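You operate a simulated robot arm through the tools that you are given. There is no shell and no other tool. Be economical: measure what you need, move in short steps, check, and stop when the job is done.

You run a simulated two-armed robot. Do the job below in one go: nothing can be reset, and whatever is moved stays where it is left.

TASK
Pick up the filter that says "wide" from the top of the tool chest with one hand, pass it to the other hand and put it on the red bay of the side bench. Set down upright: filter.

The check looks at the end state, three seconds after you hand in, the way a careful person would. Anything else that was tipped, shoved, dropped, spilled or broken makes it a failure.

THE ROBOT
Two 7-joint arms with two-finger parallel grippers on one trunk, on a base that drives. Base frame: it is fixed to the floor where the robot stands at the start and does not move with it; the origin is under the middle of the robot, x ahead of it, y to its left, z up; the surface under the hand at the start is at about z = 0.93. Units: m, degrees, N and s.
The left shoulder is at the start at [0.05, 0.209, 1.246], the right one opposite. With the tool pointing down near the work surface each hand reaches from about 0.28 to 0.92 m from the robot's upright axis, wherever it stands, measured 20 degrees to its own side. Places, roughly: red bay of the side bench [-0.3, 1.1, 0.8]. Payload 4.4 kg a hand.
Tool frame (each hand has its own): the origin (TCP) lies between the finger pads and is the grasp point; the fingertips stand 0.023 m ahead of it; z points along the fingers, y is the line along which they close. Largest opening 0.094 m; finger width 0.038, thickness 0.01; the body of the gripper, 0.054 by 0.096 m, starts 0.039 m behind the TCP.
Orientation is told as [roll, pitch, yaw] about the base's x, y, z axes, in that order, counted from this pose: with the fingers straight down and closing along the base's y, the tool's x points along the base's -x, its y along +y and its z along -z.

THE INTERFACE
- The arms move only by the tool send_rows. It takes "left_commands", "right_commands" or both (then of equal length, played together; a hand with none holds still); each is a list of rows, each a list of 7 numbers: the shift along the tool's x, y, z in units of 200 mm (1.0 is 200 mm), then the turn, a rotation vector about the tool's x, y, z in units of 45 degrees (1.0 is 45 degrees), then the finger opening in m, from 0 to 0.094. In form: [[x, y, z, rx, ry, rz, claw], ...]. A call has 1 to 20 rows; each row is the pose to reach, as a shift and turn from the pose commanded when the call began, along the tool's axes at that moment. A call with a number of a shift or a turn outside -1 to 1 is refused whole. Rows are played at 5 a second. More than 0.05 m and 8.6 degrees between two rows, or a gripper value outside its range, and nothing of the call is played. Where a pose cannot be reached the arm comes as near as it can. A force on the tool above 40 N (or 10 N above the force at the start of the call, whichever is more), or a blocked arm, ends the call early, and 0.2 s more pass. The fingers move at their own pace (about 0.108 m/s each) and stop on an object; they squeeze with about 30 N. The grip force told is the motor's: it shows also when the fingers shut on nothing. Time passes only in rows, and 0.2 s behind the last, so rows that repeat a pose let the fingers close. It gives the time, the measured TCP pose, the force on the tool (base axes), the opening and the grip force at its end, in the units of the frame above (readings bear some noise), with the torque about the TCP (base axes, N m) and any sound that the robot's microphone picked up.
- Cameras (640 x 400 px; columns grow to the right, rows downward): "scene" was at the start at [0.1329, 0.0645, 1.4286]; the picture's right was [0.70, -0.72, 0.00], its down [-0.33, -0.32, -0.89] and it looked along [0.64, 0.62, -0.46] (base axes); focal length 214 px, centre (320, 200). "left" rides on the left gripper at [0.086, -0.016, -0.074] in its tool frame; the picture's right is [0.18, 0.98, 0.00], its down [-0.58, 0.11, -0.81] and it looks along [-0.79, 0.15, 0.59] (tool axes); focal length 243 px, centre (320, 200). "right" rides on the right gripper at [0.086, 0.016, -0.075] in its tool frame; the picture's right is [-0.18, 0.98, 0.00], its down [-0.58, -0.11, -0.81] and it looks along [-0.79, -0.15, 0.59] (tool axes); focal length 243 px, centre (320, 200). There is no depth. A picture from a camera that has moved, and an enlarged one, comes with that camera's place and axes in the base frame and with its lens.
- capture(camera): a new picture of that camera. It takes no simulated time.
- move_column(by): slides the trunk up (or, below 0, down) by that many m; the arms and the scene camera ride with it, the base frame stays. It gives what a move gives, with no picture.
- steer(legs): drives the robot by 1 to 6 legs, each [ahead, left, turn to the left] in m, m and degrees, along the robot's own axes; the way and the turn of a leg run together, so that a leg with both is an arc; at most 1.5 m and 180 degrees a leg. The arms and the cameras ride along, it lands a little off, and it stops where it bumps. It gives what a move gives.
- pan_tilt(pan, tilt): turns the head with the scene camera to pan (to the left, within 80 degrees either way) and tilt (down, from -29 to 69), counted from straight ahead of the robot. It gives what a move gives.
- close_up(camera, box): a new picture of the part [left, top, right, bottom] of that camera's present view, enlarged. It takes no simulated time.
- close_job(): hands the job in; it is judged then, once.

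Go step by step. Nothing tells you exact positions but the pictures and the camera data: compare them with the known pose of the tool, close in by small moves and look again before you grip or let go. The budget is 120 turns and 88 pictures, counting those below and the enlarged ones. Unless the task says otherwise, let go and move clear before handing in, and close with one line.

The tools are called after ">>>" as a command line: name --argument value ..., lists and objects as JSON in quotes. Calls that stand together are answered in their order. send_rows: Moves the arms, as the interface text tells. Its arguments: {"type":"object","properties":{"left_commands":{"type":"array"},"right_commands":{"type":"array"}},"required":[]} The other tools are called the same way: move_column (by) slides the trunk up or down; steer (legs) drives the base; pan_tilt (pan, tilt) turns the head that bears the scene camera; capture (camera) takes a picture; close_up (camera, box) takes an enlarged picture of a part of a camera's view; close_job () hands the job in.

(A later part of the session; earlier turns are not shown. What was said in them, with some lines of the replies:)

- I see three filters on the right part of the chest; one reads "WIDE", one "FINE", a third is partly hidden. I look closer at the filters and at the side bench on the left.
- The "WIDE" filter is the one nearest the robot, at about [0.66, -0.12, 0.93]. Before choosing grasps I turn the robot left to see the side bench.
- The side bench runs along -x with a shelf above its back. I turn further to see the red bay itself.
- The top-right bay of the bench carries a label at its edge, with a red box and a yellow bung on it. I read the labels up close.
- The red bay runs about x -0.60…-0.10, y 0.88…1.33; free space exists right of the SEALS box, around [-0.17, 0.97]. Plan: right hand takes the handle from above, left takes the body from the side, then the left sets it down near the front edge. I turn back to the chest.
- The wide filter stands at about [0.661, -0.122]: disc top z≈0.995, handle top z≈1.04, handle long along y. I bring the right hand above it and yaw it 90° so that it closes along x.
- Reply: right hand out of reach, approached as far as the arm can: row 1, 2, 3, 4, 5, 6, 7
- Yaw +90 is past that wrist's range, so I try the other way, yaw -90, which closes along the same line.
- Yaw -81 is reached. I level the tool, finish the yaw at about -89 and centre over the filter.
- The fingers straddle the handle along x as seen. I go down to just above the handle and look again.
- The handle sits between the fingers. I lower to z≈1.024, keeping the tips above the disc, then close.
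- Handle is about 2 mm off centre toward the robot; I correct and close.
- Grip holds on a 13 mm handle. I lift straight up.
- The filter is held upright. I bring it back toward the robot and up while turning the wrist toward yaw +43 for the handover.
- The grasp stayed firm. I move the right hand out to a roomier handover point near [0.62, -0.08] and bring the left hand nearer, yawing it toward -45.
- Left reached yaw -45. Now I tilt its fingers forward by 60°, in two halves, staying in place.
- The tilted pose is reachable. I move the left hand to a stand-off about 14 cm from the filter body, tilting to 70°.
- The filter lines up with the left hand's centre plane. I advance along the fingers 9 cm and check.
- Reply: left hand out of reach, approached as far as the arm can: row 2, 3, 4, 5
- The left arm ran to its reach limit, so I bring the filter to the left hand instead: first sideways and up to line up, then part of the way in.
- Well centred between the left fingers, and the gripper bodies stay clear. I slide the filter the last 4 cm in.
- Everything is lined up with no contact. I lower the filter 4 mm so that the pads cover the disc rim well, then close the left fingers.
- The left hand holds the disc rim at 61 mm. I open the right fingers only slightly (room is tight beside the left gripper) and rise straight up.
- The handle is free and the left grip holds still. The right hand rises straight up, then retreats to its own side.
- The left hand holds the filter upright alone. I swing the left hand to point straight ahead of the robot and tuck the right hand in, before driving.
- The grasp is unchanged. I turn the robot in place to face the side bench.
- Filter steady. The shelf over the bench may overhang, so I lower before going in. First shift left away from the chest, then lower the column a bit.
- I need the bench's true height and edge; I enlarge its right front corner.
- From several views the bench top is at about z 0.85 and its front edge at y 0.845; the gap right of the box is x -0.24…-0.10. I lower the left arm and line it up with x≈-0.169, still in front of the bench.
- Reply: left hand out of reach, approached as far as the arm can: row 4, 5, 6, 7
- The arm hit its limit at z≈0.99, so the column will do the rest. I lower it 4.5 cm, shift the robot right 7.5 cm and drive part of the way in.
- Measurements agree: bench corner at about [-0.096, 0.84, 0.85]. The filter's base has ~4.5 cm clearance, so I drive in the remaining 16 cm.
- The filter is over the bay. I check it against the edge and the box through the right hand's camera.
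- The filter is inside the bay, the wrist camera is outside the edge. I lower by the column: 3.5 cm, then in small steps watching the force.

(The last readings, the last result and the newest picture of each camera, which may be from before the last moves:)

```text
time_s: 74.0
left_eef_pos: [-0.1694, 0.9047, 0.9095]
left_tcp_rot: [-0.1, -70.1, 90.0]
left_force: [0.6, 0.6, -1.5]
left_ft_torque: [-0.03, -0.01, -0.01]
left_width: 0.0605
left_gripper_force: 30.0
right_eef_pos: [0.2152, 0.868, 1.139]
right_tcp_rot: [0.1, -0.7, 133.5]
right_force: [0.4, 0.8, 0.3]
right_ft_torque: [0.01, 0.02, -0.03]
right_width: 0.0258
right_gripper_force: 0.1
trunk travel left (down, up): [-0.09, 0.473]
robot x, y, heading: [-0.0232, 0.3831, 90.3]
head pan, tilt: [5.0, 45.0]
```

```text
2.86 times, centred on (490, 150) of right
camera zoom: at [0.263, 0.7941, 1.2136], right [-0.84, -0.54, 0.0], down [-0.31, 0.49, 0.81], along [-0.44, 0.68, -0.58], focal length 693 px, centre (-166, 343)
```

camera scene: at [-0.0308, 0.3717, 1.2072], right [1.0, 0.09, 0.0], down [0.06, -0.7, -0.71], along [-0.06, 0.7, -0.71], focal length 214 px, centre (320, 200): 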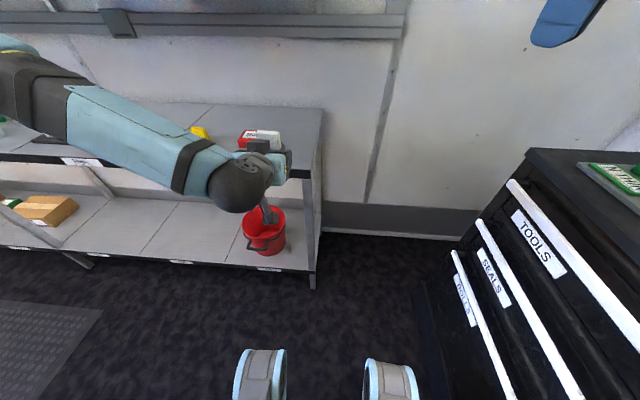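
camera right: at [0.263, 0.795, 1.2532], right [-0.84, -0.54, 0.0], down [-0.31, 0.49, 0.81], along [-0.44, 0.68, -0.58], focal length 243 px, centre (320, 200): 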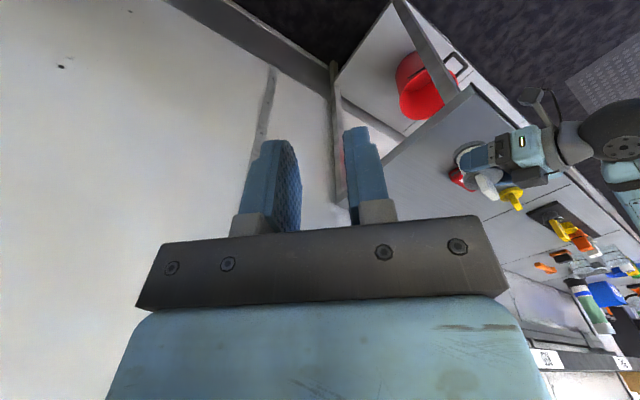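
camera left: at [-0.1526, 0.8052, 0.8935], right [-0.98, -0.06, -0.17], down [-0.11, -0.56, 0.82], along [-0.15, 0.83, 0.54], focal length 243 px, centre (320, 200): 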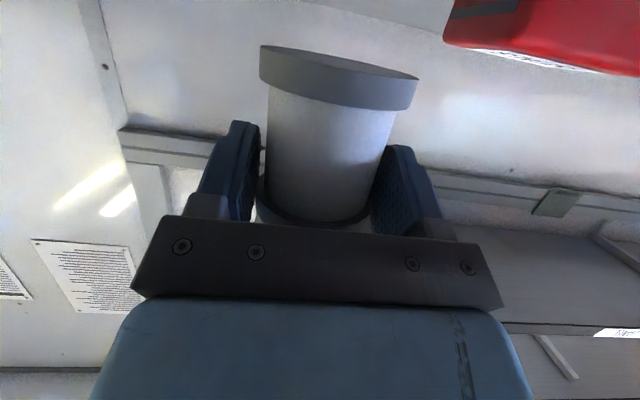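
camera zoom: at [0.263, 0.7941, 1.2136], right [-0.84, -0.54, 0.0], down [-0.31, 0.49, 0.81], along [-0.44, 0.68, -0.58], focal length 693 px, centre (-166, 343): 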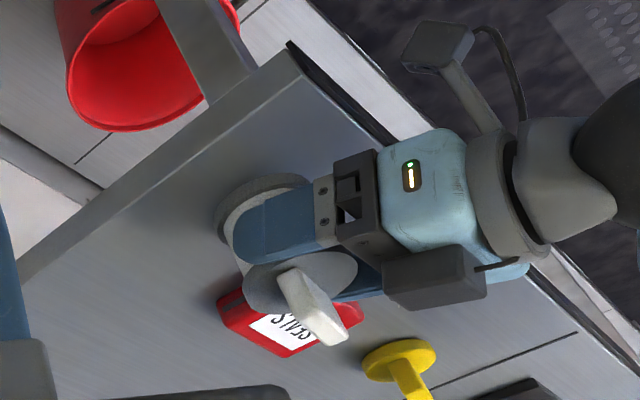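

Not touching yet; the base looks about a centimetre or so above the surface. I keep lowering in small steps.

>>> move_column --by -0.004

>>> move_column --by -0.003

>>> move_column --by -0.003

```text
time_s: 74.5
left_eef_pos: [-0.1692, 0.9048, 0.9052]
left_tcp_rot: [-0.2, -70.0, 90.1]
left_force: [0.3, 1.0, -0.1]
left_ft_torque: [0.04, 0.03, 0.02]
left_width: 0.0606
left_gripper_force: 29.7
right_eef_pos: [0.2138, 0.8698, 1.135]
right_tcp_rot: [0.1, -0.6, 133.6]
right_force: [0.6, -1.1, -0.6]
right_ft_torque: [-0.02, 0.01, 0.0]
right_width: 0.0258
right_gripper_force: 0.1
trunk travel left (down, up): [-0.086, 0.477]
robot x, y, heading: [-0.0228, 0.3821, 90.1]
head pan, tilt: [5.0, 45.0]
```

```text
time_s: 75.0
left_eef_pos: [-0.1689, 0.9037, 0.9029]
left_tcp_rot: [-0.1, -70.0, 90.1]
left_force: [1.2, 0.6, -1.1]
left_ft_torque: [0.0, 0.01, -0.02]
left_width: 0.0604
left_gripper_force: 30.1
right_eef_pos: [0.2142, 0.8685, 1.1331]
right_tcp_rot: [0.2, -0.7, 133.6]
right_force: [-0.6, -0.2, 0.2]
right_ft_torque: [0.0, 0.0, -0.02]
right_width: 0.0261
right_gripper_force: 0.1
trunk travel left (down, up): [-0.083, 0.48]
robot x, y, heading: [-0.0249, 0.3857, 90.1]
head pan, tilt: [5.0, 45.0]
```

```text
time_s: 75.5
left_eef_pos: [-0.1691, 0.9038, 0.9002]
left_tcp_rot: [-0.2, -70.1, 90.2]
left_force: [-1.3, 0.9, 8.5]
left_ft_torque: [0.28, 0.09, 0.03]
left_width: 0.0606
left_gripper_force: 29.8
right_eef_pos: [0.215, 0.8689, 1.1306]
right_tcp_rot: [0.1, -0.7, 133.7]
right_force: [-0.1, 0.3, -0.4]
right_ft_torque: [0.02, 0.04, -0.03]
right_width: 0.0258
right_gripper_force: 0.0
trunk travel left (down, up): [-0.08, 0.483]
robot x, y, heading: [-0.025, 0.3814, 90.0]
head pan, tilt: [5.0, 45.0]
```

Contact: 8.5 N on the surface. I check the picture before letting go.

>>> close_up --camera "right" --box '[420, 80, 560, 220]'

>>> capture --camera "left"

```text
2.86 times, centred on (490, 150) of right
camera zoom: at [0.2631, 0.7936, 1.204], right [-0.84, -0.54, 0.0], down [-0.31, 0.49, 0.81], along [-0.44, 0.68, -0.58], focal length 693 px, centre (-166, 343)
```

zoom: 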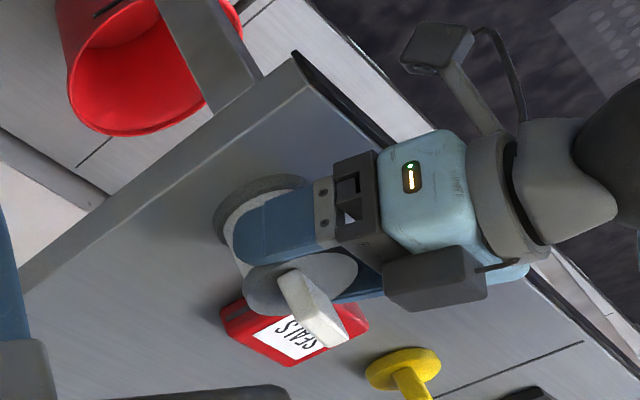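

```text
20 pictures are left
camera left: at [-0.1525, 0.8048, 0.845], right [-0.98, -0.06, -0.17], down [-0.11, -0.56, 0.82], along [-0.15, 0.82, 0.55], focal length 243 px, centre (320, 200)
```

left: 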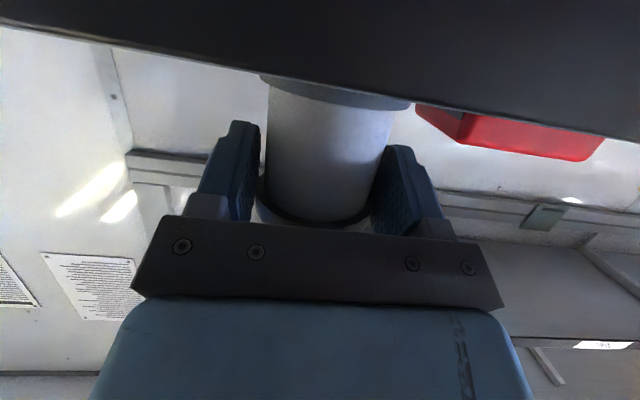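

The base rests on the bay, clear of the SEALS box. I open the left fingers without moving.

>>> send_rows --left_commands '[[0, 0, 0, 0, 0, 0, 0.063], [0, 0, 0, 0, 0, 0, 0.068], [0, 0, 0, 0, 0, 0, 0.076], [0, 0, 0, 0, 0, 0, 0.086], [0, 0, 0, 0, 0, 0, 0.086]]'

>>> capture --camera "left"

>>> close_up --camera "right" --box '[420, 80, 560, 220]'

```text
time_s: 76.7
left_eef_pos: [-0.1689, 0.9041, 0.8986]
left_tcp_rot: [-0.1, -70.1, 90.1]
left_force: [0.0, -0.3, 0.9]
left_ft_torque: [0.0, 0.03, 0.03]
left_width: 0.0862
left_gripper_force: 0.0
right_eef_pos: [0.2146, 0.8677, 1.129]
right_tcp_rot: [0.1, -0.7, 133.6]
right_force: [-0.3, -0.4, -0.5]
right_ft_torque: [0.01, 0.01, -0.02]
right_width: 0.026
right_gripper_force: 0.1
trunk travel left (down, up): [-0.08, 0.483]
robot x, y, heading: [-0.0251, 0.3871, 89.9]
head pan, tilt: [5.0, 45.0]
```

```text
19 pictures are left
camera left: at [-0.1526, 0.8047, 0.8439], right [-0.98, -0.06, -0.17], down [-0.11, -0.56, 0.82], along [-0.15, 0.83, 0.54], focal length 243 px, centre (320, 200)
```

left: 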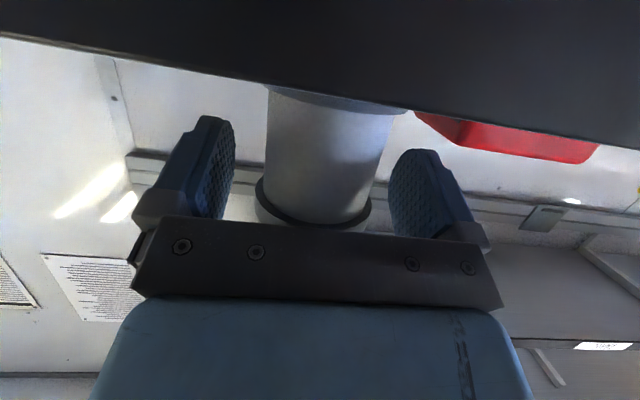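

```text
2.86 times, centred on (490, 150) of right
camera zoom: at [0.2631, 0.7942, 1.2036], right [-0.84, -0.54, 0.0], down [-0.31, 0.49, 0.81], along [-0.44, 0.68, -0.58], focal length 693 px, centre (-166, 343)
```

zoom: 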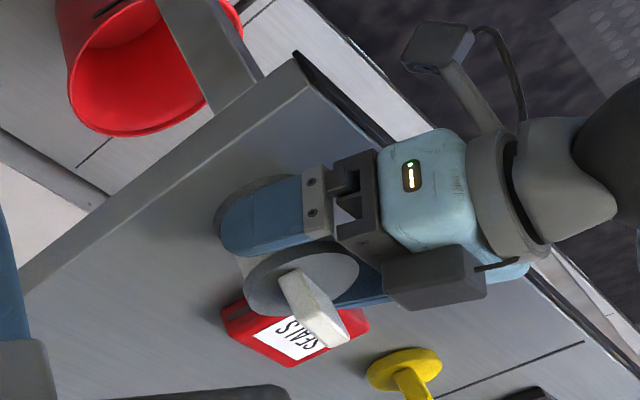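

The filter stands free, with clearance on both sides. I back the robot straight off.

>>> steer --legs '[[-0.25, 0, 0]]'

>>> capture --camera "scene"

>>> close_up --camera "scene" --box '[200, 60, 350, 160]'

>>> close_up --camera "right" --box '[340, 60, 600, 240]'

```text
time_s: 78.5
left_eef_pos: [-0.1667, 0.6625, 0.8994]
left_tcp_rot: [-0.1, -70.0, 89.9]
left_force: [-0.4, 0.2, -0.2]
left_ft_torque: [-0.04, 0.01, -0.02]
left_width: 0.0861
left_gripper_force: 0.2
right_eef_pos: [0.2157, 0.6265, 1.1302]
right_tcp_rot: [0.1, -0.7, 133.4]
right_force: [-0.6, -0.8, 0.7]
right_ft_torque: [0.02, -0.01, -0.01]
right_width: 0.026
right_gripper_force: 0.0
trunk travel left (down, up): [-0.08, 0.483]
robot x, y, heading: [-0.023, 0.1414, 89.8]
head pan, tilt: [5.0, 45.0]
```

```text
17 pictures are left
camera scene: at [-0.0305, 0.2911, 1.1572], right [1.0, 0.09, 0.0], down [0.06, -0.7, -0.71], along [-0.06, 0.7, -0.71], focal length 214 px, centre (320, 200)
```

scene: 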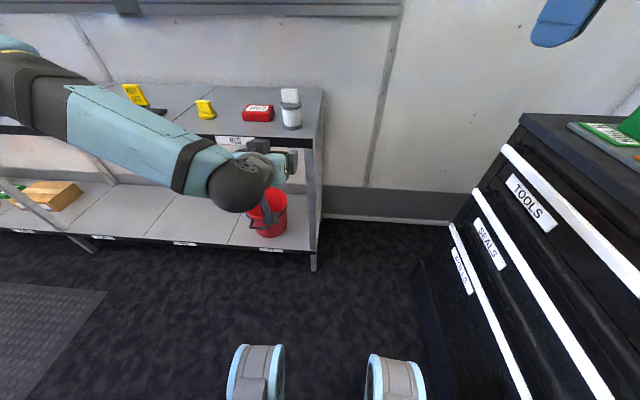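

```text
4.00 times, centred on (275, 110) of scene
camera zoom: at [-0.0305, 0.2911, 1.1572], right [1.0, 0.09, 0.0], down [0.06, -0.7, -0.71], along [-0.06, 0.7, -0.71], focal length 858 px, centre (500, 560)
```

zoom: 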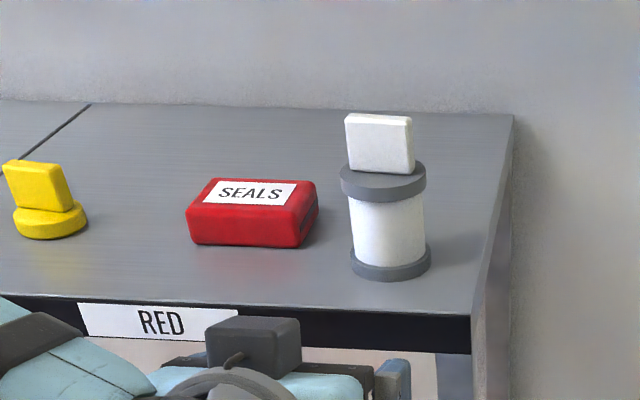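

```text
2.22 times, centred on (470, 150) of right
camera zoom: at [0.2644, 0.5512, 1.2038], right [-0.84, -0.54, 0.0], down [-0.31, 0.49, 0.81], along [-0.44, 0.68, -0.58], focal length 539 px, centre (-13, 311)
```

zoom: 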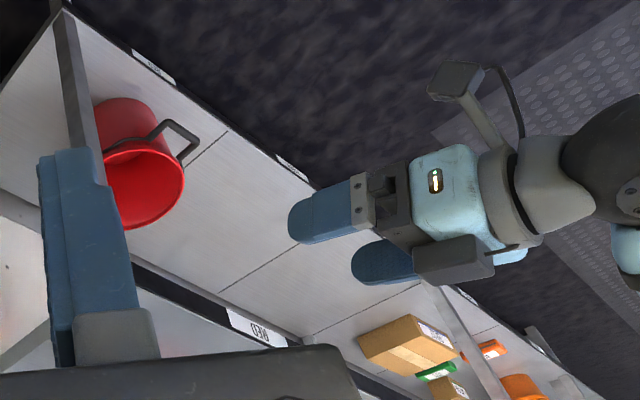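

The filter stands upright on the red bay beside the SEALS box, nothing else was disturbed and both hands are clear. I hand in.

>>> close_job

```text
The job is handed in.
```

The "wide" filter is standing upright on the red bay: the right hand picked it up, passed it to the left, and the left set it down. Both hands are clear. I saw nothing else disturbed, though I took no last picture of the chest top.
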